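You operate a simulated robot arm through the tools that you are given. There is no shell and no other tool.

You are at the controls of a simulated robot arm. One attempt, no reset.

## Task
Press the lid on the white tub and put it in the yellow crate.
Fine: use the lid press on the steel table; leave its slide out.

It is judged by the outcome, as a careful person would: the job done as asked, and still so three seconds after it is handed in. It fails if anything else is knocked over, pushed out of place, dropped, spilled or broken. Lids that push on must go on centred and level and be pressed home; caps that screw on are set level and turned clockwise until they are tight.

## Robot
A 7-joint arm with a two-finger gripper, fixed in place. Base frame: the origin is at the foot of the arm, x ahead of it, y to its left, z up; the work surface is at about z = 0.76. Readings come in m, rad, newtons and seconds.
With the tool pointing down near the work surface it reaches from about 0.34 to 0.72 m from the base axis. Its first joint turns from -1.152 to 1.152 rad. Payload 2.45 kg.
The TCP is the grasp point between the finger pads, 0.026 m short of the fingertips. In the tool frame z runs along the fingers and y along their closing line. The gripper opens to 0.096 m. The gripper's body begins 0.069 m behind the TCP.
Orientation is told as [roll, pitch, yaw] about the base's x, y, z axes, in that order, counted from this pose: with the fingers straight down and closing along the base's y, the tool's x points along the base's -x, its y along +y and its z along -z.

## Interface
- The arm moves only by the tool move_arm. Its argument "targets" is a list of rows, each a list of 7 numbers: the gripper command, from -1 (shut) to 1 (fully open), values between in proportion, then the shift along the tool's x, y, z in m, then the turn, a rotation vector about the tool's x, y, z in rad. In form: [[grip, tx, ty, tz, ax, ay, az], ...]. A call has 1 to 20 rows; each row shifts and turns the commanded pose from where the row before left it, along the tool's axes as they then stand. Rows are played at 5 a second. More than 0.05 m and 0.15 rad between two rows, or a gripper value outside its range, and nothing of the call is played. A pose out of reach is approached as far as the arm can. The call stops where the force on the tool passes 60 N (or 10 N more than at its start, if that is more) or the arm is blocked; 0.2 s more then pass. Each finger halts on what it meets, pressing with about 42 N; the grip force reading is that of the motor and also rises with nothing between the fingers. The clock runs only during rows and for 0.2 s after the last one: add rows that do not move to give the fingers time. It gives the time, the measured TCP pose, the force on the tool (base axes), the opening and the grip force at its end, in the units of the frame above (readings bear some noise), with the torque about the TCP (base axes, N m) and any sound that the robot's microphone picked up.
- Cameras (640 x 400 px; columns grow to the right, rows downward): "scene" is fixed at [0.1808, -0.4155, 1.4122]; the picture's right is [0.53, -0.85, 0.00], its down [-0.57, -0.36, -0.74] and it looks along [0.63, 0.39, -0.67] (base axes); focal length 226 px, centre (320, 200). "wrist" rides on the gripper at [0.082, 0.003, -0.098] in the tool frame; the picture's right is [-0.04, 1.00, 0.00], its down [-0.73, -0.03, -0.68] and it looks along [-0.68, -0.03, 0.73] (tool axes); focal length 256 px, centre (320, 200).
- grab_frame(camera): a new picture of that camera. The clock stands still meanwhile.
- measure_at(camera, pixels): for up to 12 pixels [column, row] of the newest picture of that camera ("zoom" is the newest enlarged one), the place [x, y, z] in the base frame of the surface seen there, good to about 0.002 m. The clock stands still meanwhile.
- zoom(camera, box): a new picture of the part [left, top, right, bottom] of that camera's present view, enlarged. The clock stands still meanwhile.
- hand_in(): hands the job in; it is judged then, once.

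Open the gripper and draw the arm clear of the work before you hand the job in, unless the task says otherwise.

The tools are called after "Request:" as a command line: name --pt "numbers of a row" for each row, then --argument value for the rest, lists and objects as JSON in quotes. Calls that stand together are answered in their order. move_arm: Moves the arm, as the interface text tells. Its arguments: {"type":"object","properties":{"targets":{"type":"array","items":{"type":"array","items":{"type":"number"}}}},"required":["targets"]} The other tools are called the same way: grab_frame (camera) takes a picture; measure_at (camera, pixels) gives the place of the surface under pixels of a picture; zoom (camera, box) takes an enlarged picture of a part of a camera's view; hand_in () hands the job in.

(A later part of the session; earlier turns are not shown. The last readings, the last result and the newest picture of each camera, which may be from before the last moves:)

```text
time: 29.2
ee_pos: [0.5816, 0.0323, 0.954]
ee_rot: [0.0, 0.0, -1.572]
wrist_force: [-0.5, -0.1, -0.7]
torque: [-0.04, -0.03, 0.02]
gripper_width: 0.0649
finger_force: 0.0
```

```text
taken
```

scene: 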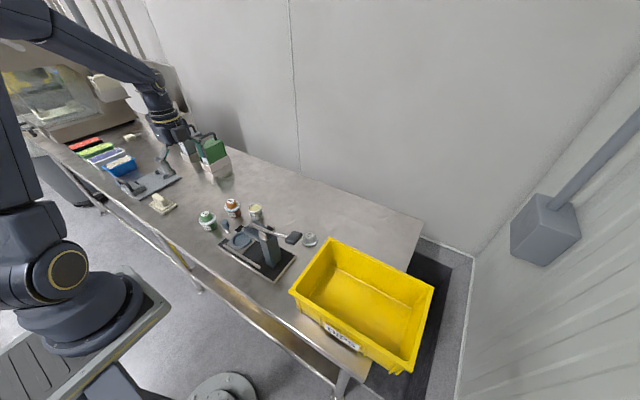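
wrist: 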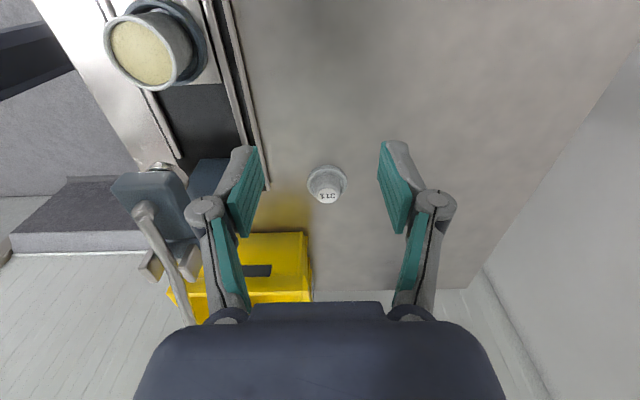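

The lid is visible at wrist (327,184); I'll zoom in and measure it.

Request:
zoom --camera "wrist" --box '[297, 160, 357, 210]'

Request:
measure_at --camera "zoom" --pixels '[[320, 288], [320, 265], [320, 305], [280, 285], [368, 285], [320, 55], [115, 180], [535, 185], [180, 95], [470, 95], [330, 180], [320, 75]]'

```text
8.00 times, centred on (327, 185) of wrist
```

zoom: 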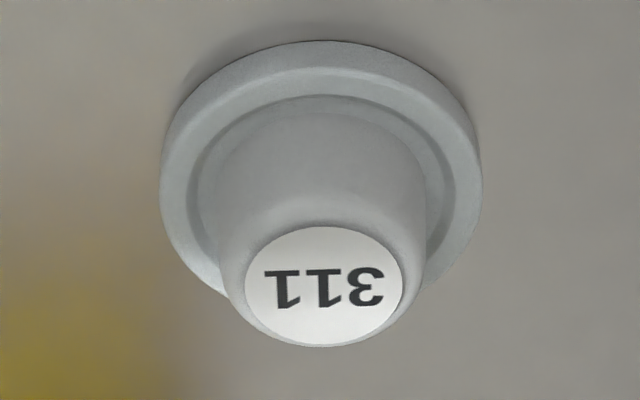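

```text
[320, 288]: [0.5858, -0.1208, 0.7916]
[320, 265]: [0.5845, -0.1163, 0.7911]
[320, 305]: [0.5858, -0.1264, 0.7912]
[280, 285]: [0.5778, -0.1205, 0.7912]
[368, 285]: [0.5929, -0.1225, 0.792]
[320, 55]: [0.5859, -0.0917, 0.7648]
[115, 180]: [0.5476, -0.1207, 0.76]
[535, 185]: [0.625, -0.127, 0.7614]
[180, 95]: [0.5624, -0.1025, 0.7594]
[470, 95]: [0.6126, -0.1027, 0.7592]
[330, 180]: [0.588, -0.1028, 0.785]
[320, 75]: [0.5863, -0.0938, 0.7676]
```

I'll measure the knob's side profile along column 322 and the brim's outer edge.

Request:
measure_at --camera "zoom" --pixels '[[322, 105], [322, 120], [322, 140], [322, 160], [322, 180], [322, 200], [322, 215], [165, 175], [478, 175], [322, 45], [190, 110], [455, 115]]'

```text
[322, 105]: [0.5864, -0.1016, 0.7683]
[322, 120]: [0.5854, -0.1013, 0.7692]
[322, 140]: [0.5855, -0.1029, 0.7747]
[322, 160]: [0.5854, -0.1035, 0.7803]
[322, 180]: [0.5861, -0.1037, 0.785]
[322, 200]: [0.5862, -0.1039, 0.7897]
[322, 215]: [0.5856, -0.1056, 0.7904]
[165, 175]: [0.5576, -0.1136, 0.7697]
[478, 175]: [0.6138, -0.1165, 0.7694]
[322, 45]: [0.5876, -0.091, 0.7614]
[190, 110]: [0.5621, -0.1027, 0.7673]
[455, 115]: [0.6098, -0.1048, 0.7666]
```

The knob is nearly vertical-sided (radius ≈0.018), lid centre (0.5858,−0.1208), brim top 0.7695, top 0.7915. I'll move above it and descend partway to check alignment.

Request:
move_arm --pt "0.35 -0.045 0.0042 0 0 0 0" --pt "0.35 -0.045 0 0 0 0 0" --pt "0.35 -0.045 0 0 0 0 0" --pt "0.35 -0.0181 0 0.03 0 0 0" --pt "0.35 0 0 0.04 0 0 0" --pt "0.35 0 0 0.03 0 0 0" --pt "0.35 0 0 0 0 0 0"

Request:
grab_frame --camera "wrist"

```text
time: 30.8
ee_pos: [0.5862, -0.1215, 0.8575]
ee_rot: [0.001, 0.0, -1.571]
wrist_force: [0.2, 0.5, 0.3]
torque: [-0.01, -0.03, 0.01]
gripper_width: 0.0647
finger_force: 0.0
```

```text
taken
```

wrist: 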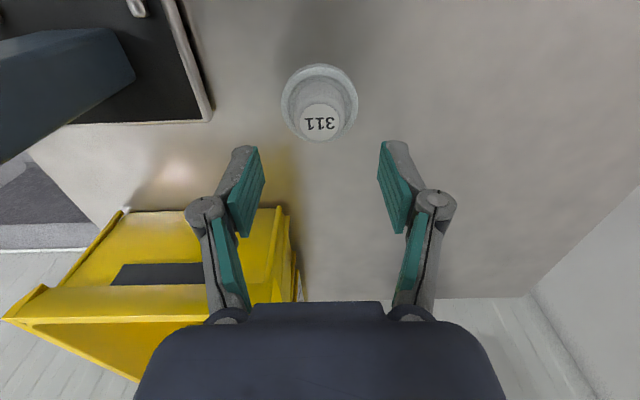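

The lid (label at (320,122)) is centred between the fingers. I'll go down to z≈0.799 so the tips stay above the brim, then check.

Request:
move_arm --pt "0.35 0 0 0.03 0 0 0" --pt "0.35 0 0 0.02 0 0 0" --pt "0.35 0 0 0.008 0 0 0" --pt "0.35 0 0 0 0 0 0"

Request:
grab_frame --camera "wrist"

```text
time: 31.8
ee_pos: [0.586, -0.1219, 0.7985]
ee_rot: [-0.001, 0.0, -1.57]
wrist_force: [0.3, -0.2, -0.1]
torque: [0.03, -0.02, 0.0]
gripper_width: 0.0648
finger_force: 0.1
```

```text
taken
```

wrist: 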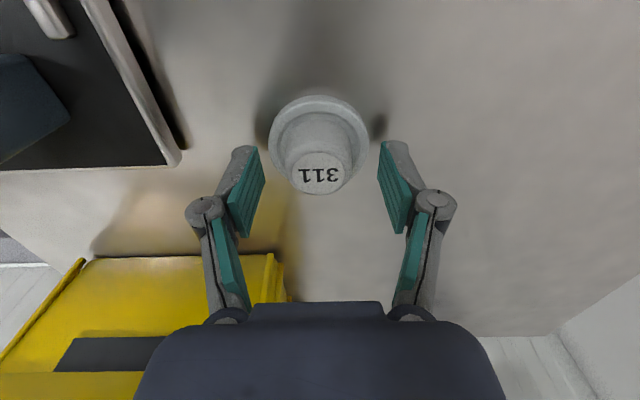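

The lid's knob (320,175) is between the pads; closing on it.

Request:
move_arm --pt "-1 0 0 0 0 0 0" --pt "-1 0 0 0 0 0 0" --pt "-1 0 0 0 0 0 0" --pt "-1 0 0 0 0 0 0"

Request:
grab_frame --camera "wrist"

```text
time: 32.8
ee_pos: [0.5852, -0.1227, 0.8001]
ee_rot: [-0.001, 0.0, -1.57]
wrist_force: [-1.1, -0.7, 1.6]
torque: [0.0, 0.02, 0.01]
gripper_width: 0.033
finger_force: 41.7
```

```text
taken
```

wrist: 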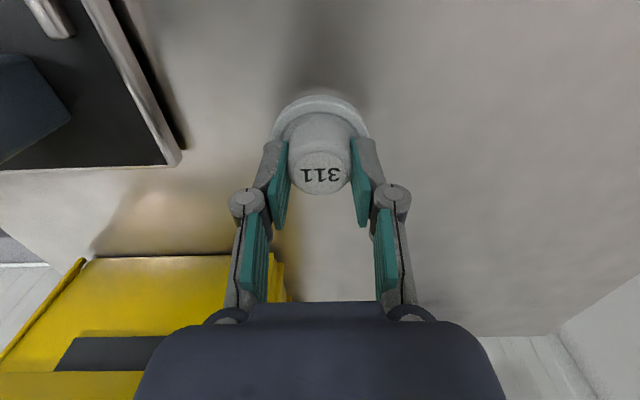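

Lid gripped at 0.033 width. I'll lift it gently to about z 0.90 and check that it hangs level.

Request:
move_arm --pt "-1 0 0 -0.004 0 0 0" --pt "-1 0 0 -0.016 0 0 0" --pt "-1 0 0 -0.04 0 0 0" --pt "-1 0 0 -0.04 0 0 0" --pt "-1 0 0 0 0 0 0"

Request:
zoom --camera "scene" --box '[260, 180, 360, 260]'

Request:
zoom --camera "wrist" --box '[240, 70, 400, 230]'

Request:
measure_at --camera "zoom" --pixels '[[320, 262], [280, 262], [360, 262], [320, 245], [320, 282], [320, 80], [250, 100], [395, 100], [222, 130], [420, 130]]'

```text
time: 34.0
ee_pos: [0.5847, -0.1246, 0.8962]
ee_rot: [-0.001, 0.0, -1.569]
wrist_force: [-0.1, 0.0, -0.5]
torque: [0.02, 0.03, 0.0]
gripper_width: 0.0326
finger_force: 41.8
```

```text
5.00 times, centred on (310, 220) of scene
```

zoom: 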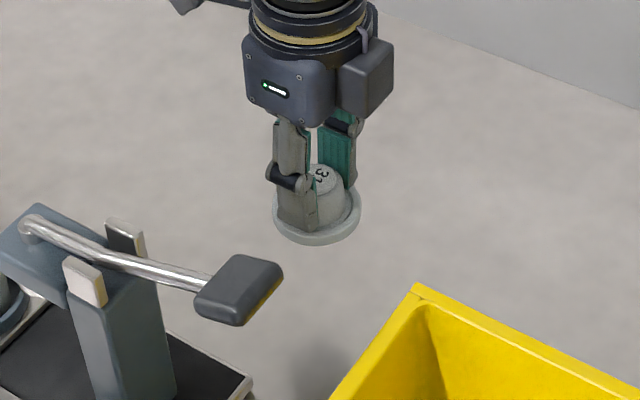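

```text
2.50 times, centred on (320, 150) of wrist
```

zoom: 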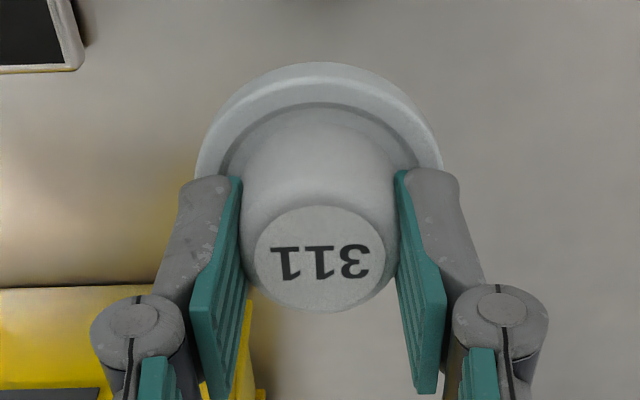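

```text
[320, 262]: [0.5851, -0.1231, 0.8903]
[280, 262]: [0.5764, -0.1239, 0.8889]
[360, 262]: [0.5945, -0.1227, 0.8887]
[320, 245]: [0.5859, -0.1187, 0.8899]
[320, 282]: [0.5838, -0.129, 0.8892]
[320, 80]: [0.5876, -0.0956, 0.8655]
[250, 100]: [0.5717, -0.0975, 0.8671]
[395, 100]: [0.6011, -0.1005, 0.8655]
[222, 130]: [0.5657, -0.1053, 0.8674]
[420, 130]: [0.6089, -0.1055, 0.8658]
```

The lid hangs level; its centre measures (0.5858,−0.1226) against the tub rim centre (0.4445,0.0665). I'll shift +0.189 in y, then −0.141 in x, at the present height (lid bottom ≈0.858, above the rim 0.8325).

Request:
move_arm --pt "-1 0.0473 0 0 0 0 0" --pt "-1 0.0473 0 0 0 0 0" --pt "-1 0.0473 0 0 0 0 0" --pt "-1 0.0472 0 0 0 0 0" --pt "-1 0 -0.0471 0 0 0 0" --pt "-1 0 -0.0471 0 0 0 0" --pt "-1 0 -0.0471 0 0 0 0" --pt "-1 0 0 0 0 0 0"

Request:
grab_frame --camera "wrist"

Request:
zoom --camera "scene" --box '[205, 190, 285, 260]'

```text
time: 35.8
ee_pos: [0.4446, 0.0654, 0.8974]
ee_rot: [0.001, 0.001, -1.572]
wrist_force: [-0.2, -0.2, -0.2]
torque: [0.0, -0.02, 0.02]
gripper_width: 0.0326
finger_force: 42.3
```

```text
taken
```

wrist: 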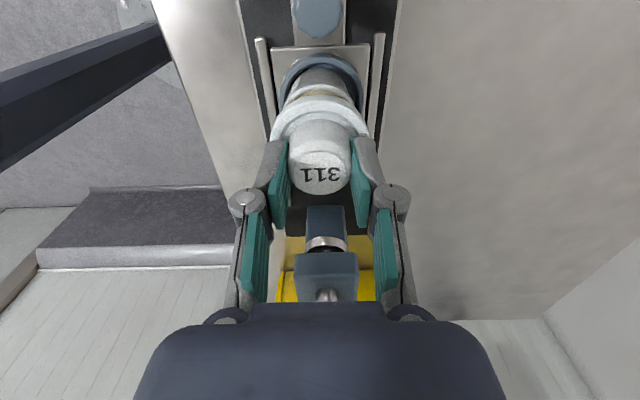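

```text
5.71 times, centred on (245, 225) of scene
```

zoom: 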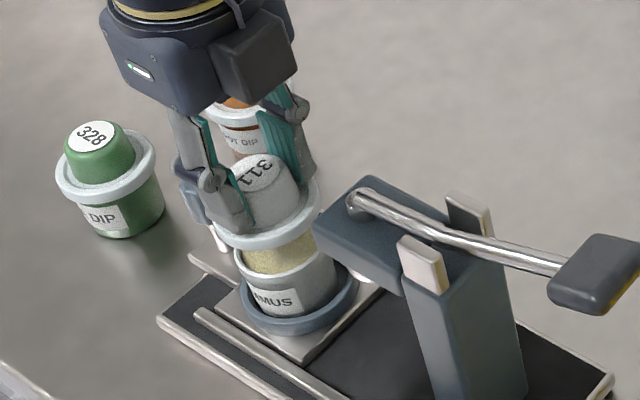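

The lid hovers over the tub. I'll zoom the wrist view to compare the lid's brim with the tub rim.

Request:
zoom --camera "wrist" --box '[250, 40, 390, 200]'

Request:
measure_at --camera "zoom" --pixels '[[320, 123], [248, 143], [390, 143], [270, 150], [370, 150], [320, 145], [320, 170], [230, 225], [410, 225], [320, 330], [275, 330], [365, 330]]'

```text
2.50 times, centred on (320, 120) of wrist
```

zoom: 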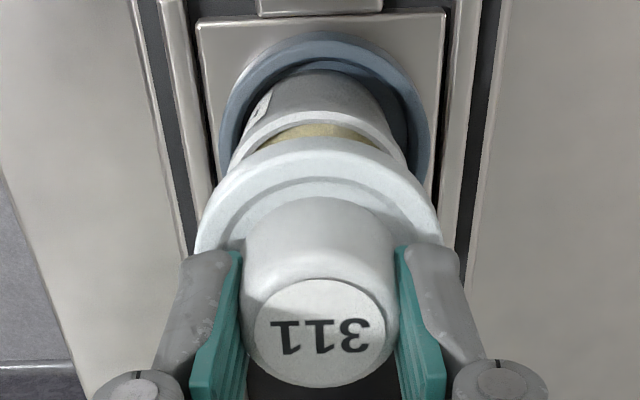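

```text
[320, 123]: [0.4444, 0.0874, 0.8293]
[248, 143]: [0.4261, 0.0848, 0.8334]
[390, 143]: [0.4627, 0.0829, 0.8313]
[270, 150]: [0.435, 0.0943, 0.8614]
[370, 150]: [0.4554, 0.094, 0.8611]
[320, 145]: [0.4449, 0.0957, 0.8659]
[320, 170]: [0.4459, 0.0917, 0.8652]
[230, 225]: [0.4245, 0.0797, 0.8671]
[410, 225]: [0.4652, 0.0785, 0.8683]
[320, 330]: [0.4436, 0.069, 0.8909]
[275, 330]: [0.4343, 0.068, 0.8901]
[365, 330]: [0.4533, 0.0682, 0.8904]
```

x agrees (lid ≈0.4445, rim ≈0.4444). For y I measure the rim's visible near edge and the brim's near edge again.

Request:
measure_at --camera "zoom" --pixels '[[320, 113], [300, 114], [340, 114], [320, 116], [280, 122], [360, 122], [320, 139], [300, 141], [340, 141], [320, 325], [320, 340], [320, 360]]'

```text
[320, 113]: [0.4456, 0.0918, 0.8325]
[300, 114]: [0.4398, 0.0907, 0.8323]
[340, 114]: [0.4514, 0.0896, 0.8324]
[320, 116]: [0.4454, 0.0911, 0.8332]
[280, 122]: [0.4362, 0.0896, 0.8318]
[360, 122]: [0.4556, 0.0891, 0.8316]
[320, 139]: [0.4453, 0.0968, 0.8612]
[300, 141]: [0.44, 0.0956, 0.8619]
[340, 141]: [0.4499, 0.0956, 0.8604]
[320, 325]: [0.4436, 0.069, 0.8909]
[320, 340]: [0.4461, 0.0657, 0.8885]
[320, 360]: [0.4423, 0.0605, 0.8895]
```

The lid's centre is about 1 mm further in +y than the rim's (0.0675 vs 0.0663), so I shift −1 mm in y and lower until just above the rim.

Request:
move_arm --pt "-1 -0.001 0 0 0 0 0" --pt "-1 0 0 0.01 0 0 0" --pt "-1 0 0 0.01 0 0 0" --pt "-1 0 0 0.003 0 0 0" --pt "-1 0 0 0 0 0 0"

Request:
zoom --camera "wrist" --box '[250, 40, 390, 200]'

Request:
zoom --camera "scene" --box '[222, 205, 272, 255]'

```text
time: 37.0
ee_pos: [0.4438, 0.0668, 0.8732]
ee_rot: [0.0, 0.001, -1.57]
wrist_force: [-0.5, -0.1, -0.2]
torque: [0.01, -0.01, 0.03]
gripper_width: 0.0328
finger_force: 41.8
```

```text
2.50 times, centred on (320, 120) of wrist
```

zoom: 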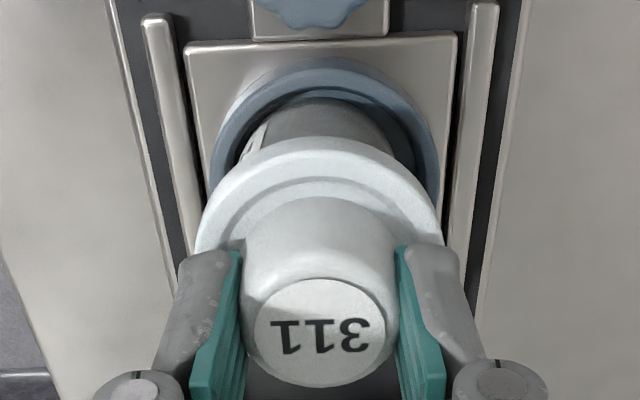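

```text
8.00 times, centred on (247, 230) of scene
```

zoom: 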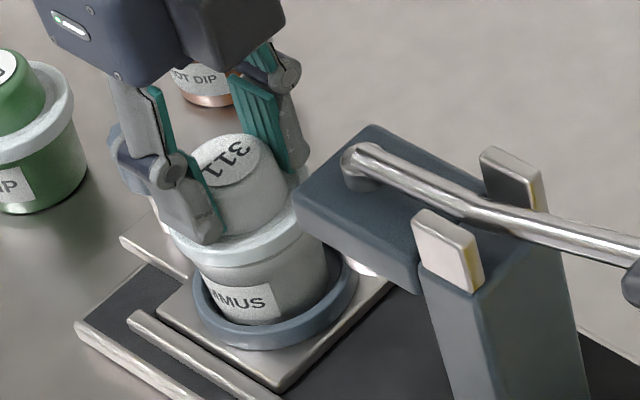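

Both views show the lid concentric with the tub, about 1 mm above the rim. I lower in small steps watching for contact.

Request:
move_arm --pt "-1 0 0 0.001 0 0 0" --pt "-1 0 0 0.001 0 0 0" --pt "-1 0 0 0 0 0 0"

```text
time: 37.8
ee_pos: [0.4433, 0.0663, 0.8733]
ee_rot: [0.0, 0.0, -1.571]
wrist_force: [-0.2, -0.9, 0.6]
torque: [0.02, 0.01, 0.0]
gripper_width: 0.0325
finger_force: 42.0
```

No contact yet (0.6 N); lowering two more millimetres.

Request:
move_arm --pt "-1 0 0 0.001 0 0 0" --pt "-1 0 0 0.001 0 0 0" --pt "-1 0 0 0 0 0 0"

```text
time: 38.6
ee_pos: [0.4448, 0.0668, 0.8709]
ee_rot: [0.0, 0.0, -1.571]
wrist_force: [-1.2, -0.9, 2.5]
torque: [-0.04, 0.01, -0.04]
gripper_width: 0.0325
finger_force: 42.0
```

A slight 2.5 N shows; I lower 1 mm more and read the force.

Request:
move_arm --pt "-1 0 0 0.001 0 0 0" --pt "-1 0 0 0 0 0 0"

Request:
zoom --camera "scene" --box '[222, 205, 272, 255]'

```text
time: 39.2
ee_pos: [0.4443, 0.068, 0.8693]
ee_rot: [0.0, 0.0, -1.572]
wrist_force: [-4.2, -3.1, 17.5]
torque: [-0.3, 0.22, -0.02]
gripper_width: 0.0325
finger_force: 41.9
```

```text
8.00 times, centred on (247, 230) of scene
```

zoom: 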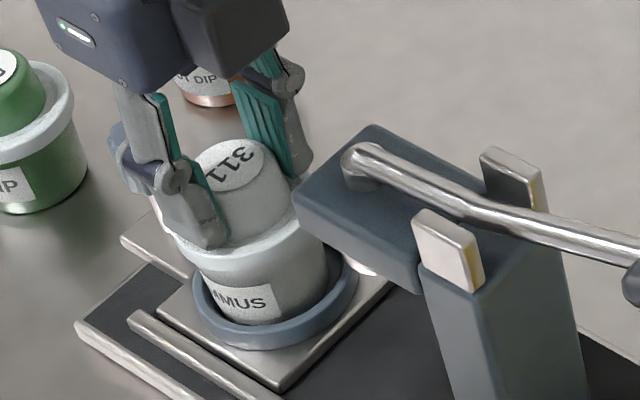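

Contact at 17.5 N with sideways forces (−4.2,−3.1) and the contact centre on the −y/−x side, so the lid sits slightly too far +y/+x. I raise 2 mm, shift by about −0.8 mm in y and −0.7 mm in x, and try again.

Request:
move_arm --pt "-1 0 0 -0.002 0 0 0" --pt "-1 -0.0008 -0.0007 0 0 0 0" --pt "-1 0 0 0.001 0 0 0" --pt "-1 0 0 0 0 0 0"

Request:
move_arm --pt "-1 0 0 0.001 0 0 0" --pt "-1 0 0 0 0 0 0"

```text
time: 40.2
ee_pos: [0.4427, 0.0651, 0.8696]
ee_rot: [0.001, 0.0, -1.572]
wrist_force: [-0.7, -1.2, 0.0]
torque: [-0.01, -0.03, 0.0]
gripper_width: 0.0327
finger_force: 41.7
```

```text
time: 40.8
ee_pos: [0.4437, 0.0657, 0.8702]
ee_rot: [0.001, 0.0, -1.569]
wrist_force: [-0.1, -0.7, 10.7]
torque: [-0.29, -0.12, 0.0]
gripper_width: 0.0325
finger_force: 42.1
```

Now the force is 10.7 N with almost no sideways part, so it is touching first on the −y side. I lower 1 mm more.

Request:
move_arm --pt "-1 0 0 0.001 0 0 0" --pt "-1 0 0 0 0 0 0"

Request:
zoom --camera "wrist" --box '[250, 40, 390, 200]'

```text
time: 41.4
ee_pos: [0.4435, 0.0658, 0.8681]
ee_rot: [0.0, 0.0, -1.57]
wrist_force: [-0.1, -0.7, -0.6]
torque: [-0.02, 0.02, 0.01]
gripper_width: 0.0326
finger_force: 41.5
```

```text
2.50 times, centred on (320, 120) of wrist
```

zoom: 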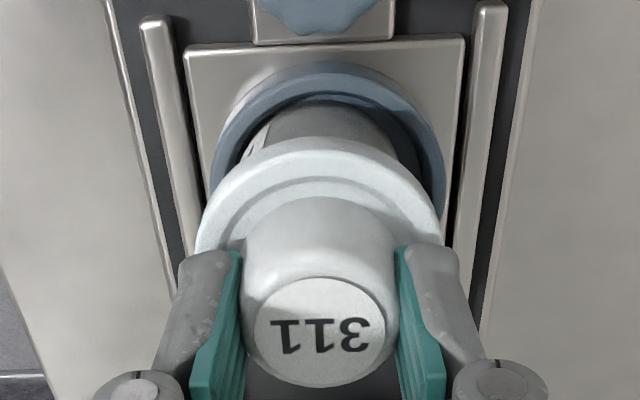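

The force fell to zero – the skirt has slipped over the rim. I keep lowering in 1 mm steps until it rests.

Request:
move_arm --pt "-1 0 0 0.001 0 0 0" --pt "-1 0 0 0 0 0 0"

Request:
move_arm --pt "-1 0 0 0.001 0 0 0" --pt "-1 0 0 0 0 0 0"

```text
time: 42.0
ee_pos: [0.443, 0.066, 0.8675]
ee_rot: [-0.001, 0.002, -1.571]
wrist_force: [0.0, -0.5, 0.2]
torque: [-0.01, 0.02, -0.03]
gripper_width: 0.0327
finger_force: 41.9
```

```text
time: 42.6
ee_pos: [0.4435, 0.0665, 0.8661]
ee_rot: [0.0, 0.0, -1.57]
wrist_force: [0.3, -0.5, -0.4]
torque: [0.02, -0.01, 0.0]
gripper_width: 0.0328
finger_force: 42.2
```

Still no load at z≈0.866; lowering on in 1 mm steps.

Request:
move_arm --pt "-1 0 0 0.001 0 0 0" --pt "-1 0 0 0 0 0 0"

Request:
move_arm --pt "-1 0 0 0.001 0 0 0" --pt "-1 0 0 0 0 0 0"

```text
time: 43.2
ee_pos: [0.4446, 0.0661, 0.8656]
ee_rot: [0.001, -0.001, -1.571]
wrist_force: [-0.1, 0.6, -0.6]
torque: [-0.02, 0.0, 0.01]
gripper_width: 0.0327
finger_force: 41.7
```

```text
time: 43.8
ee_pos: [0.4431, 0.0658, 0.8655]
ee_rot: [0.0, -0.001, -1.57]
wrist_force: [0.8, 0.7, 5.2]
torque: [0.14, 0.0, -0.03]
gripper_width: 0.0327
finger_force: 42.6
```

A 5 N load appears at z≈0.865. I look at it from both cameras before deciding on release.

Request:
zoom --camera "scene" --box '[222, 205, 272, 255]'

Request:
zoom --camera "wrist" --box '[250, 40, 390, 200]'

Request:
measure_at --camera "zoom" --pixels '[[320, 330], [280, 330], [360, 330], [320, 295], [320, 370], [320, 160], [250, 175], [390, 175], [215, 215], [425, 215], [320, 141], [320, 100]]'

```text
8.00 times, centred on (247, 230) of scene
```

zoom: 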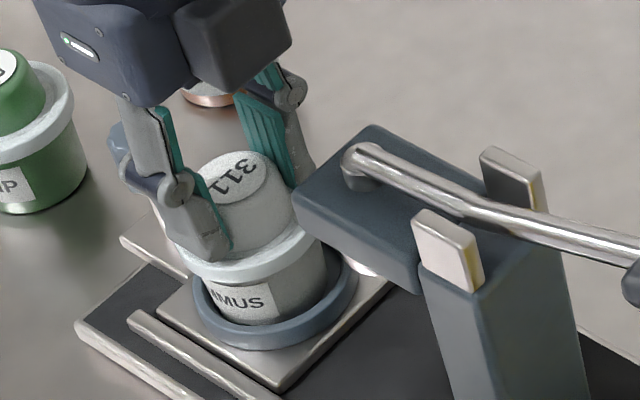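

```text
2.50 times, centred on (320, 120) of wrist
```

zoom: 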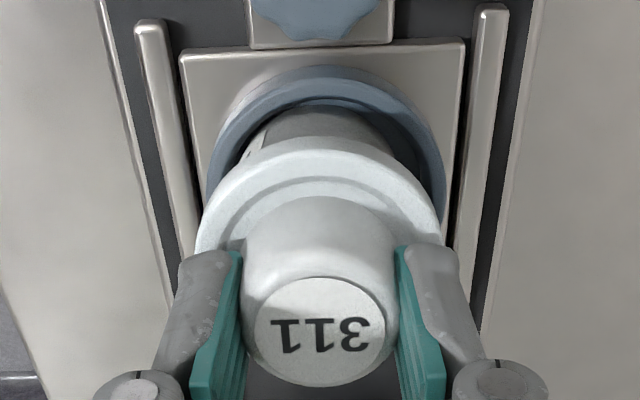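

```text
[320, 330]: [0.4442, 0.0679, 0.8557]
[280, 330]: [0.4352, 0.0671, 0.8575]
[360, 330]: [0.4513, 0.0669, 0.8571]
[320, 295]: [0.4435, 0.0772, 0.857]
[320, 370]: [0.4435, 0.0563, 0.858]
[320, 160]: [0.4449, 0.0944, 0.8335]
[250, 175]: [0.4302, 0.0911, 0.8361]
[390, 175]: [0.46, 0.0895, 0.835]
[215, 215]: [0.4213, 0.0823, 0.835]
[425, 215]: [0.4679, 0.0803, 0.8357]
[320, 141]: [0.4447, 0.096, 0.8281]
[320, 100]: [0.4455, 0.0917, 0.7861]
```

The lid sits level (top ≈0.857, brim top ≈0.835 all round) and centred. I release it by opening the fingers and rise straight up.

Request:
move_arm --pt "0.2 0 0 0 0 0 0" --pt "0.2 0 0 0 0 0 0" --pt "0.2 0 0 0 0 0 0" --pt "0.2 0 0 -0.01 0 0 0" --pt "0.2 0 0 -0.03 0 0 0" --pt "0.2 0 0 -0.04 0 0 0" --pt "0.2 0 0 0 0 0 0"

Request:
grab_frame --camera "wrist"

Request:
zoom --camera "scene" --box '[215, 200, 275, 255]'

```text
time: 45.4
ee_pos: [0.4433, 0.0659, 0.9451]
ee_rot: [0.0, 0.0, -1.57]
wrist_force: [0.1, -0.1, 0.3]
torque: [0.02, 0.0, 0.0]
gripper_width: 0.0577
finger_force: 0.0
```

```text
taken
```

wrist: 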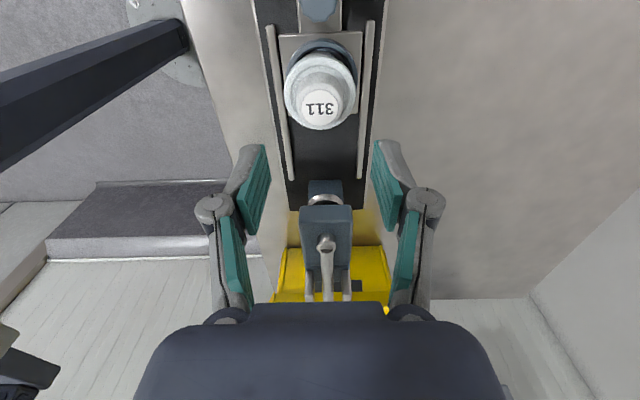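

```text
7.27 times, centred on (245, 228) of scene
```

zoom: 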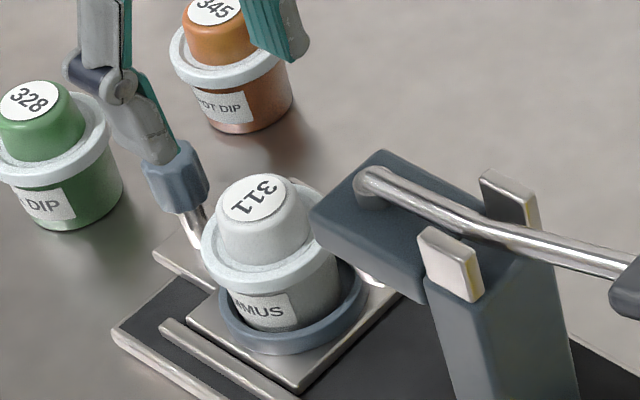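

The lid is on level, ready for pressing. Before moving the slide under the head I check how far the gripper's housing sticks out toward −y, by zooming on the hand in the scene view.

Request:
zoom --camera "scene" --box '[190, 140, 290, 230]'

```text
4.44 times, centred on (240, 185) of scene
```

zoom: 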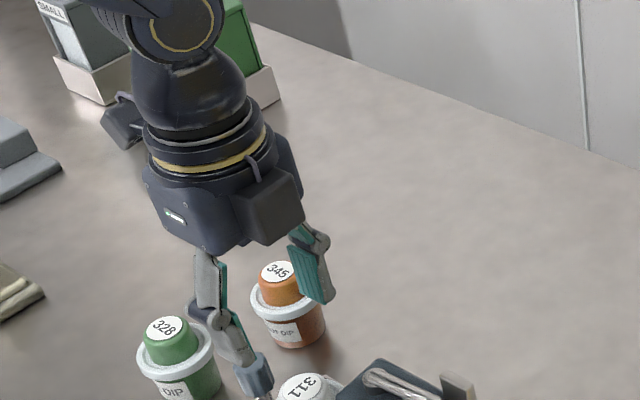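

Request:
measure_at --camera "zoom" --pixels '[[275, 220], [260, 240], [298, 220], [245, 215], [275, 185], [200, 235], [215, 250], [180, 215], [280, 150], [160, 165], [212, 160], [255, 145]]'

```text
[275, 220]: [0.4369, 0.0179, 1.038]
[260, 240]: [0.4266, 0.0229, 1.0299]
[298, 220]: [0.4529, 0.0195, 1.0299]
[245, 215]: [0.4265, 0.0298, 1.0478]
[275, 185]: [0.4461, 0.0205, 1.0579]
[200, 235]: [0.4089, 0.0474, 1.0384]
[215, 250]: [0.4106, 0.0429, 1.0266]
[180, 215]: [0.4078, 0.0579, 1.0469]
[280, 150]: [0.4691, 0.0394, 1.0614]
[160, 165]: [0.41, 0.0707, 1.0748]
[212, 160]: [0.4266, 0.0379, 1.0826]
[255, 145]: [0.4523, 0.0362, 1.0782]
```

The housing reaches 0.048 m toward −y from the tool axis, with its bottom 0.08 above the TCP; gripping the slide knob high (TCP z≈0.86) will clear the head. I go above the knob at y≈0.134 and look.

Request:
move_arm --pt "0.2 0.034 0 0 0 0 0" --pt "0.2 0.034 0.001 0 0 0 0" --pt "0.2 0 0 0.025 0 0 0" --pt "0.2 0 0 0 0 0 0"

Request:
grab_frame --camera "wrist"

```text
time: 46.4
ee_pos: [0.4442, 0.1322, 0.9187]
ee_rot: [-0.002, -0.001, -1.571]
wrist_force: [-0.4, -0.4, 0.9]
torque: [0.0, -0.02, 0.04]
gripper_width: 0.0573
finger_force: 0.1
```

```text
taken
```

wrist: 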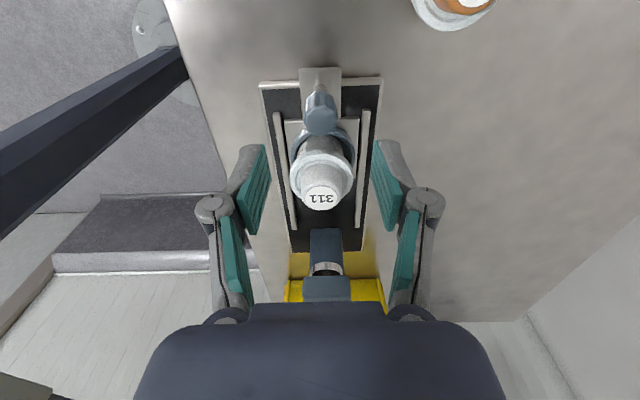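

Request:
zoom --camera "wrist" --box '[270, 60, 370, 160]'

Request:
measure_at --camera "zoom" --pixels '[[320, 220], [320, 240], [280, 220], [360, 220], [320, 190], [320, 160], [320, 140], [300, 260], [340, 260], [320, 285], [262, 220], [378, 220]]'

```text
4.00 times, centred on (320, 110) of wrist
```

zoom: 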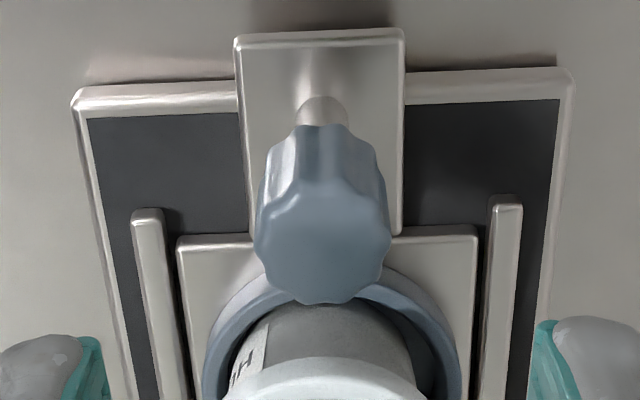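

```text
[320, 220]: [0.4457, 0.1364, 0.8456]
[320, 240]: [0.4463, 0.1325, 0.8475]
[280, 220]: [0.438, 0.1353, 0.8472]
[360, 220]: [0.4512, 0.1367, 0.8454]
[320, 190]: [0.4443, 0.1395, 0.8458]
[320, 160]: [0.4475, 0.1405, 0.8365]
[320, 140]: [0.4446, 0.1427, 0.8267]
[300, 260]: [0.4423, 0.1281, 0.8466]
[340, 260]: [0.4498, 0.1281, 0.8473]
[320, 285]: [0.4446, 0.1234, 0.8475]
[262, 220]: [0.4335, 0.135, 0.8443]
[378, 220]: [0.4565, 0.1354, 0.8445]
```

The knob is centred at (0.4455,0.131), 0.027 wide, top z 0.847. I'll lower with fingers straddling it in x to z≈0.858 and close.

Request:
move_arm --pt "0.2 0.004 0.001 0.02 0 0 0" --pt "0.2 0 0 0.02 0 0 0" --pt "0.2 0 0 0.02 0 0 0" --pt "0.2 0 0 0 0 0 0" --pt "-1 0 0 0 0 0 0" --pt "-1 0 0 0 0 0 0" --pt "-1 0 0 0 0 0 0" --pt "-1 0 0 0 0 0 0"

Request:
grab_frame --camera "wrist"

```text
time: 48.2
ee_pos: [0.4445, 0.1379, 0.8592]
ee_rot: [-0.002, -0.001, -1.57]
wrist_force: [-7.4, 0.3, -0.3]
torque: [0.15, 0.17, -0.09]
gripper_width: 0.0236
finger_force: 42.3
```

```text
taken
```

wrist: 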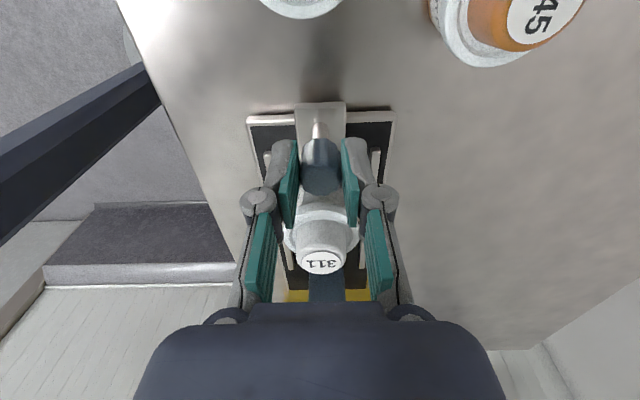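

Knob gripped (width 0.0236) with −7.4 N sideways, so I ease −0.8 mm in x, then begin pushing the slide in slowly.

Request:
move_arm --pt "-1 0 -0.0008 0 0 0 0" --pt "-1 -0.003 0 0 0 0 0" --pt "-1 -0.004 0 0 0 0 0" --pt "-1 -0.004 0 0 0 0 0" --pt "-1 0 0 0 0 0 0"

Request:
grab_frame --camera "wrist"

```text
time: 49.4
ee_pos: [0.4452, 0.1259, 0.8585]
ee_rot: [-0.001, -0.002, -1.572]
wrist_force: [0.1, 0.2, -0.2]
torque: [0.14, -0.01, 0.01]
gripper_width: 0.0233
finger_force: 41.7
```

```text
taken
```

wrist: 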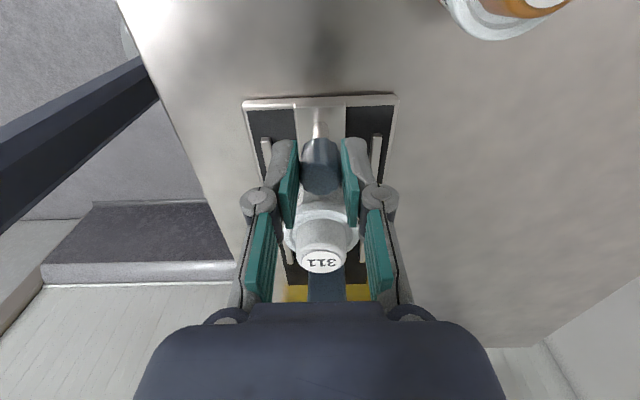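

The slide moved freely together with the tub and lid. I push on another 60 mm slowly.

Request:
move_arm --pt "-1 -0.006 0 0 0 0 0" --pt "-1 -0.006 0 0 0 0 0" --pt "-1 -0.006 0 0 0 0 0" --pt "-1 -0.006 0 0 0 0 0" --pt "-1 -0.006 0 0 0 0 0" --pt "-1 -0.006 0 0 0 0 0" --pt "-1 -0.006 0 0 0 0 0" --pt "-1 -0.006 0 0 0 0 0" --pt "-1 -0.006 0 0 0 0 0" --pt "-1 -0.006 0 0 0 0 0" --pt "-1 0 0 0 0 0 0"

Request:
zoom --camera "scene" --box '[215, 190, 295, 260]'

Request:
grab_frame --camera "wrist"

```text
time: 51.8
ee_pos: [0.4453, 0.0661, 0.8595]
ee_rot: [0.0, -0.001, -1.571]
wrist_force: [11.0, 0.9, 0.5]
torque: [0.53, -0.26, 0.1]
gripper_width: 0.0234
finger_force: 42.2
```

```text
5.71 times, centred on (255, 225) of scene
```

zoom: 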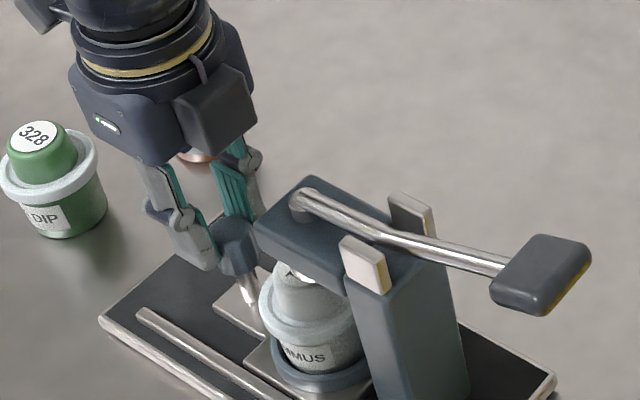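

```text
taken
```

wrist: 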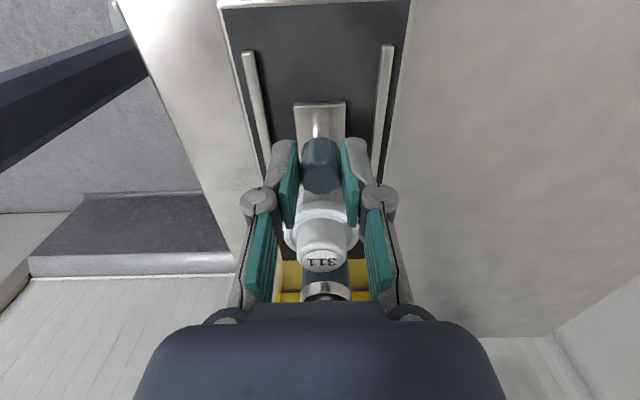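

The tub is nearly below the ram; sideways 11 N tells the slide runs slightly towards +x, so I correct +1 mm in x and continue 10 mm more.

Request:
move_arm --pt "-1 0 0.001 0 0 0 0" --pt "-1 -0.004 0.0001 0 0 0 0" --pt "-1 -0.004 0.0001 0 0 0 0" --pt "-1 -0.002 0 0 0 0 0" --pt "-1 0 0 0 0 0 0"

```text
time: 53.0
ee_pos: [0.4444, 0.056, 0.8603]
ee_rot: [-0.002, 0.002, -1.57]
wrist_force: [-8.9, 0.0, 26.9]
torque: [-0.09, 0.28, -0.06]
gripper_width: 0.0237
finger_force: 42.6
```

An upward 27 N has appeared on the tool, so I stop and look at what it touches.

Request:
grab_frame --camera "wrist"

Request:
zoom --camera "scene" --box '[225, 195, 285, 250]'

```text
taken
```

wrist: 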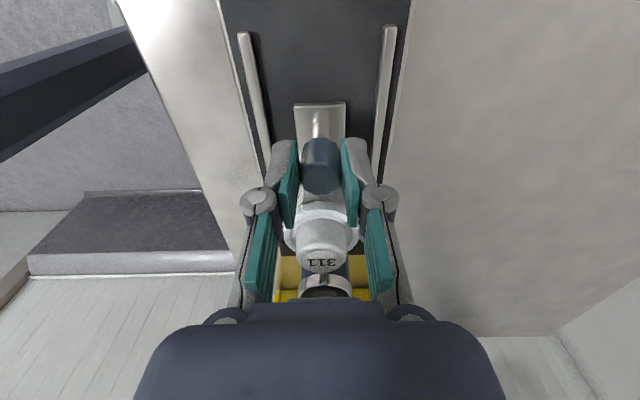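

```text
7.27 times, centred on (255, 222) of scene
```

zoom: 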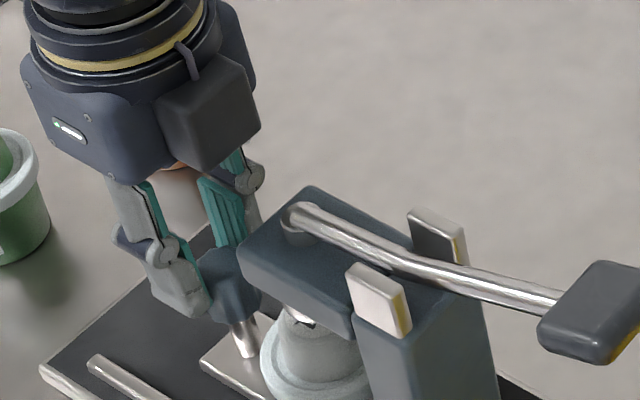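

Nothing seems to touch; I take a reading with a row that does not move.

Request:
move_arm --pt "-1 0 -0.0004 0 0 0 0" --pt "-1 0 0 0 0 0 0"

```text
time: 53.6
ee_pos: [0.4454, 0.0557, 0.8591]
ee_rot: [-0.001, -0.001, -1.571]
wrist_force: [-5.5, 0.7, 22.9]
torque: [0.51, 0.16, -0.04]
gripper_width: 0.0233
finger_force: 42.2
```

The tool is pressing down on the knob with about 23 N, probably a millimetre of height mismatch. I raise 0.8 mm and read again.

Request:
move_arm --pt "-1 0 -0.0003 -0.0008 0 0 0" --pt "-1 0 0 0 0 0 0"

```text
time: 54.2
ee_pos: [0.4457, 0.0548, 0.8593]
ee_rot: [-0.001, -0.002, -1.571]
wrist_force: [3.3, 1.7, 0.8]
torque: [0.98, -0.14, -0.01]
gripper_width: 0.0235
finger_force: 42.1
```

Force now near zero. I continue 4 mm more.

Request:
move_arm --pt "-1 -0.002 0 0 0 0 0" --pt "-1 -0.002 0 0 0 0 0" --pt "-1 0 0 0 0 0 0"

```text
time: 55.0
ee_pos: [0.4452, 0.0518, 0.8592]
ee_rot: [-0.002, 0.0, -1.571]
wrist_force: [5.9, 3.1, 0.2]
torque: [0.16, -0.13, 0.03]
gripper_width: 0.023
finger_force: 42.3
```

Total travel is 85 mm (tub at y≈−0.019). I press on by millimetres until the end stop is felt.

Request:
move_arm --pt "-1 -0.001 0.0003 0 0 0 0" --pt "-1 -0.001 0 0 0 0 0" --pt "-1 0 0 0 0 0 0"

```text
time: 55.8
ee_pos: [0.4452, 0.0513, 0.8616]
ee_rot: [-0.002, 0.002, -1.57]
wrist_force: [2.4, 16.5, -0.2]
torque: [0.66, -0.12, 0.01]
gripper_width: 0.0232
finger_force: 42.3
```

Fy rose to 16.5 N: the slide is at its end stop (≈86 mm). I ease off half a millimetre, open the fingers and rise.

Request:
move_arm --pt "-1 0.0006 0 0 0 0 0" --pt "0.2 0 0 0 0 0 0" --pt "0.2 0 0 0 0 0 0" --pt "0.2 0 0 0 0 0 0" --pt "0.2 0.002 0 -0.02 0 0 0" --pt "0.2 0.01 0 -0.04 0 0 0" --pt "0.2 0.01 0 -0.04 0 0 0" --pt "0.2 0.01 0 -0.04 0 0 0" --pt "0.2 0 0 0 0 0 0"

Request:
grab_frame --camera "wrist"

Request:
zoom --camera "scene" --box '[220, 195, 300, 265]'

```text
time: 57.8
ee_pos: [0.4466, 0.083, 1.0026]
ee_rot: [0.001, 0.002, -1.571]
wrist_force: [0.1, 0.0, -0.5]
torque: [-0.03, -0.03, -0.05]
gripper_width: 0.058
finger_force: 0.0
```

```text
taken
```

wrist: 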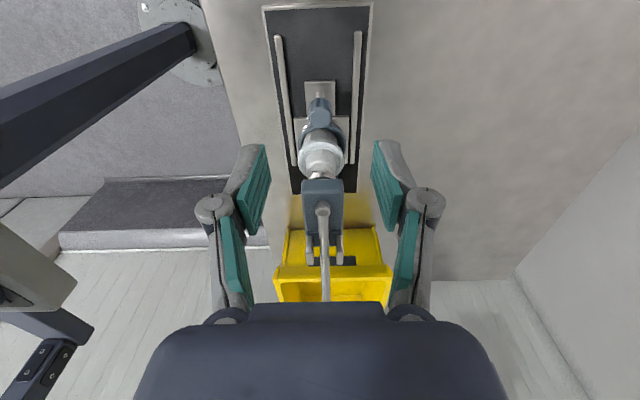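

```text
5.71 times, centred on (260, 230) of scene
```

zoom: 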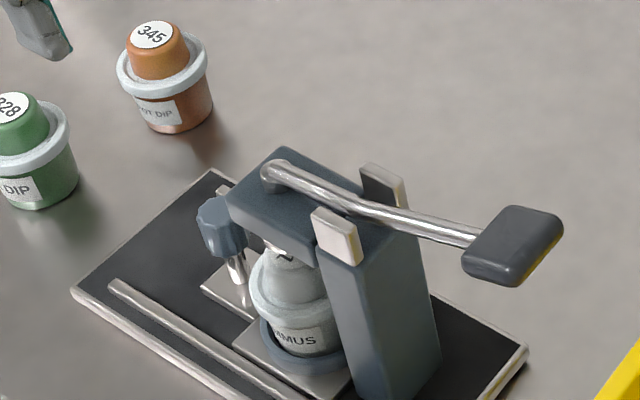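

The tub is under the ram. I zoom in to check the lid's alignment with the ram disc.

Request:
zoom --camera "wrist" --box '[285, 90, 360, 215]'

Request:
measure_at --camera "zoom" --pixels '[[320, 275], [285, 278], [355, 278], [320, 262], [320, 240], [255, 215], [385, 215], [320, 160], [320, 180], [320, 95], [320, 80], [320, 290]]'

```text
3.20 times, centred on (322, 152) of wrist
```

zoom: 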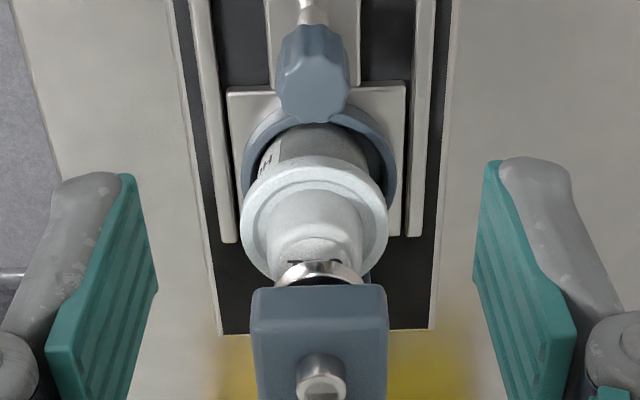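

```text
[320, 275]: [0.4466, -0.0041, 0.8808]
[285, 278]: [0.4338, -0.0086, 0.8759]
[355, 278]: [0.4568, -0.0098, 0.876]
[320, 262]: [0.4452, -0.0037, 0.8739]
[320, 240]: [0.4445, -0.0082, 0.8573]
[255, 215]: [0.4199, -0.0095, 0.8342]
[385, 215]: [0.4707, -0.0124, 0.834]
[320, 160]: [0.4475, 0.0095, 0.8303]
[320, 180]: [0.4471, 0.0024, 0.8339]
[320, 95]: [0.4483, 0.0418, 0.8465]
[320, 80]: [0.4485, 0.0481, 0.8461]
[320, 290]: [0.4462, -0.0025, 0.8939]
```

The lid is within about 2 mm of the ram's axis. I shut the fingers, rise to 1.05 and go above the lever handle.

Request:
move_arm --pt "-1 0 0 -0.045 0 0 0" --pt "-1 -0.045 0 0 0 0 0" --pt "-1 -0.045 -0.002 0 0 0 0" --pt "-1 -0.045 -0.002 0 0 0 0" --pt "-1 -0.045 0 0 0 0 0" --pt "-1 -0.045 0 0 0 0 0" --pt "-1 -0.034 0 0 0 0 0" --pt "-1 0 0 0.03 0 0 0" --pt "-1 0 0 0 0 0 0"

Request:
grab_frame --camera "wrist"

Request:
zoom --camera "scene" --box '[220, 185, 320, 265]'

```text
time: 59.8
ee_pos: [0.4416, -0.1781, 1.0167]
ee_rot: [0.0, 0.001, -1.571]
wrist_force: [-0.3, 0.6, 0.2]
torque: [0.02, 0.01, -0.02]
gripper_width: 0.0001
finger_force: 28.8
```

```text
taken
```

wrist: 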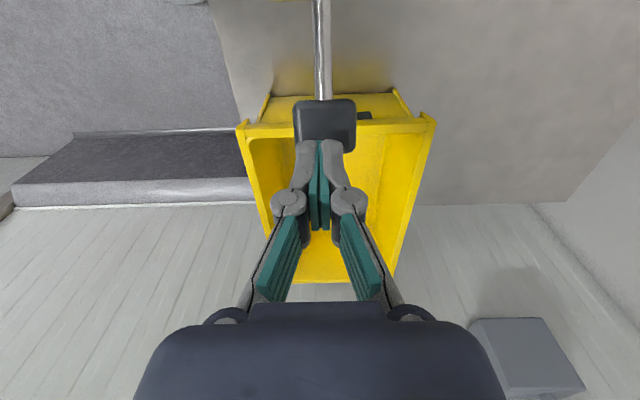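

```text
5.00 times, centred on (270, 225) of scene
```

zoom: 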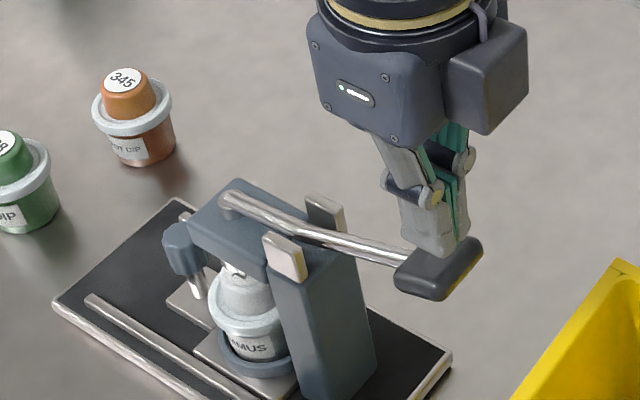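

The shut fingers stand over the handle. I press down in steps, watching the force.

Request:
move_arm --pt "-1 0.002 0.001 0.01 0 0 0" --pt "-1 0 0 0.01 0 0 0" --pt "-1 0 0 0.006 0 0 0" --pt "-1 0 0 0.006 0 0 0" --pt "-1 0 0 0.006 0 0 0" --pt "-1 0 0 0.006 0 0 0" --pt "-1 0 0 0 0 0 0"

Request:
zoom --camera "scene" --box '[220, 195, 300, 265]'

```text
time: 61.4
ee_pos: [0.4417, -0.1738, 0.9714]
ee_rot: [0.0, 0.0, -1.572]
wrist_force: [0.7, 0.6, 0.5]
torque: [0.0, 0.0, -0.01]
gripper_width: 0.0059
finger_force: 28.5
```

```text
5.71 times, centred on (260, 230) of scene
```

zoom: 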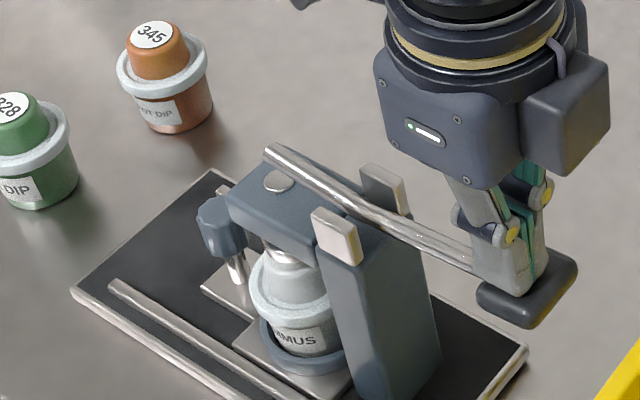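

The ram has come down near the lid; no load yet. I press further in 4 mm steps.

Request:
move_arm --pt "-1 0 0 0.004 0 0 0" --pt "-1 0 0 0.004 0 0 0" --pt "-1 0 0 0.004 0 0 0" --pt "-1 0 0 0 0 0 0"

Request:
zoom --camera "scene" --box '[220, 195, 300, 265]'

```text
time: 62.4
ee_pos: [0.4423, -0.1749, 0.9594]
ee_rot: [0.002, 0.0, -1.571]
wrist_force: [0.6, -0.4, 0.3]
torque: [-0.02, 0.02, -0.03]
gripper_width: 0.006
finger_force: 28.7
```

```text
5.71 times, centred on (260, 230) of scene
```

zoom: 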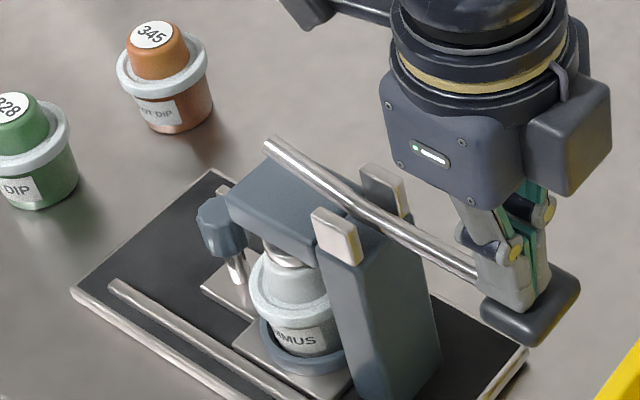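

Still going down freely; I press on.

Request:
move_arm --pt "-1 0 0 0.004 0 0 0" --pt "-1 0 0 0.004 0 0 0" --pt "-1 0 0 0 0 0 0"

```text
time: 63.2
ee_pos: [0.4425, -0.1743, 0.9524]
ee_rot: [0.001, 0.0, -1.572]
wrist_force: [0.6, 0.3, 1.0]
torque: [0.02, -0.01, -0.02]
gripper_width: 0.0061
finger_force: 28.4
```

Still only 1 N at z 0.952; continuing in 3 mm steps.

Request:
move_arm --pt "-1 0 0 0.003 0 0 0" --pt "-1 0 0 0.003 0 0 0" --pt "-1 0 0 0 0 0 0"

Request:
zoom --camera "scene" --box '[230, 215, 270, 255]'

```text
time: 64.0
ee_pos: [0.4428, -0.174, 0.9472]
ee_rot: [0.002, -0.002, -1.57]
wrist_force: [-2.3, 2.7, 13.7]
torque: [0.2, 0.05, 0.02]
gripper_width: 0.006
finger_force: 28.8
heard: snap
```

```text
10.00 times, centred on (250, 235) of scene
```

zoom: 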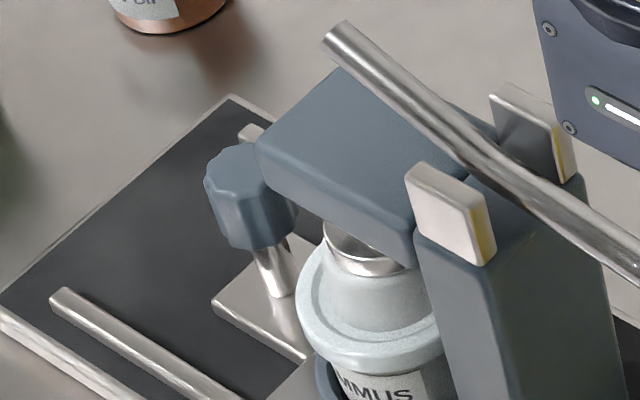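

A snap was heard with 13.7 N on the handle. I press 1–2 mm more to be sure it is fully home.

Request:
move_arm --pt "-1 0 0 0.001 0 0 0" --pt "-1 0 0 0 0 0 0"

```text
time: 64.6
ee_pos: [0.4416, -0.1746, 0.9465]
ee_rot: [0.002, 0.001, -1.569]
wrist_force: [-3.1, 2.4, 21.2]
torque: [0.29, 0.06, 0.03]
gripper_width: 0.006
finger_force: 28.1
```

The force climbs stiffly (21 N); one more millimetre and a short hold, then I let the lever up.

Request:
move_arm --pt "-1 0 0 0.001 0 0 0" --pt "-1 0 0 0 0 0 0" --pt "-1 0 0 0 0 0 0"

```text
time: 65.4
ee_pos: [0.4429, -0.1739, 0.9459]
ee_rot: [0.002, 0.0, -1.571]
wrist_force: [-3.0, 4.4, 31.6]
torque: [0.45, 0.08, 0.0]
gripper_width: 0.0058
finger_force: 28.4
```

The handle stands firm at 32 N. I raise the arm gently so the lever returns.

Request:
move_arm --pt "-1 0 0 -0.005 0 0 0" --pt "-1 0 0 -0.01 0 0 0" --pt "-1 0 0 -0.015 0 0 0" --pt "-1 0 0 -0.02 0 0 0" --pt "-1 0 0 -0.03 0 0 0" --pt "-1 0 0 -0.03 0 0 0" --pt "-1 0 0 0 0 0 0"

Request:
zoom --camera "scene" --box '[220, 195, 300, 265]'

```text
time: 67.0
ee_pos: [0.4417, -0.1725, 1.0542]
ee_rot: [0.002, 0.0, -1.571]
wrist_force: [0.6, -0.1, 0.6]
torque: [0.03, 0.03, 0.01]
gripper_width: 0.0002
finger_force: 29.0
```

```text
5.71 times, centred on (260, 230) of scene
```

zoom: 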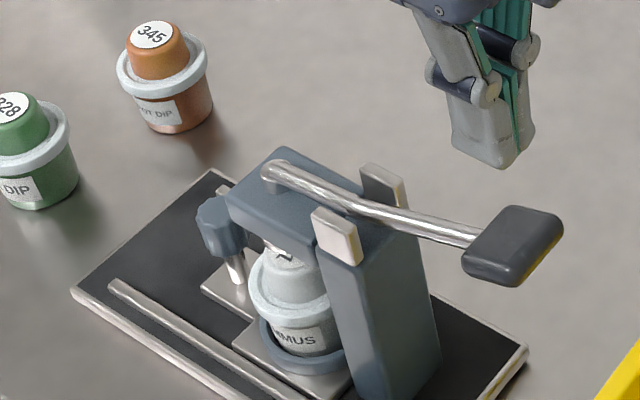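

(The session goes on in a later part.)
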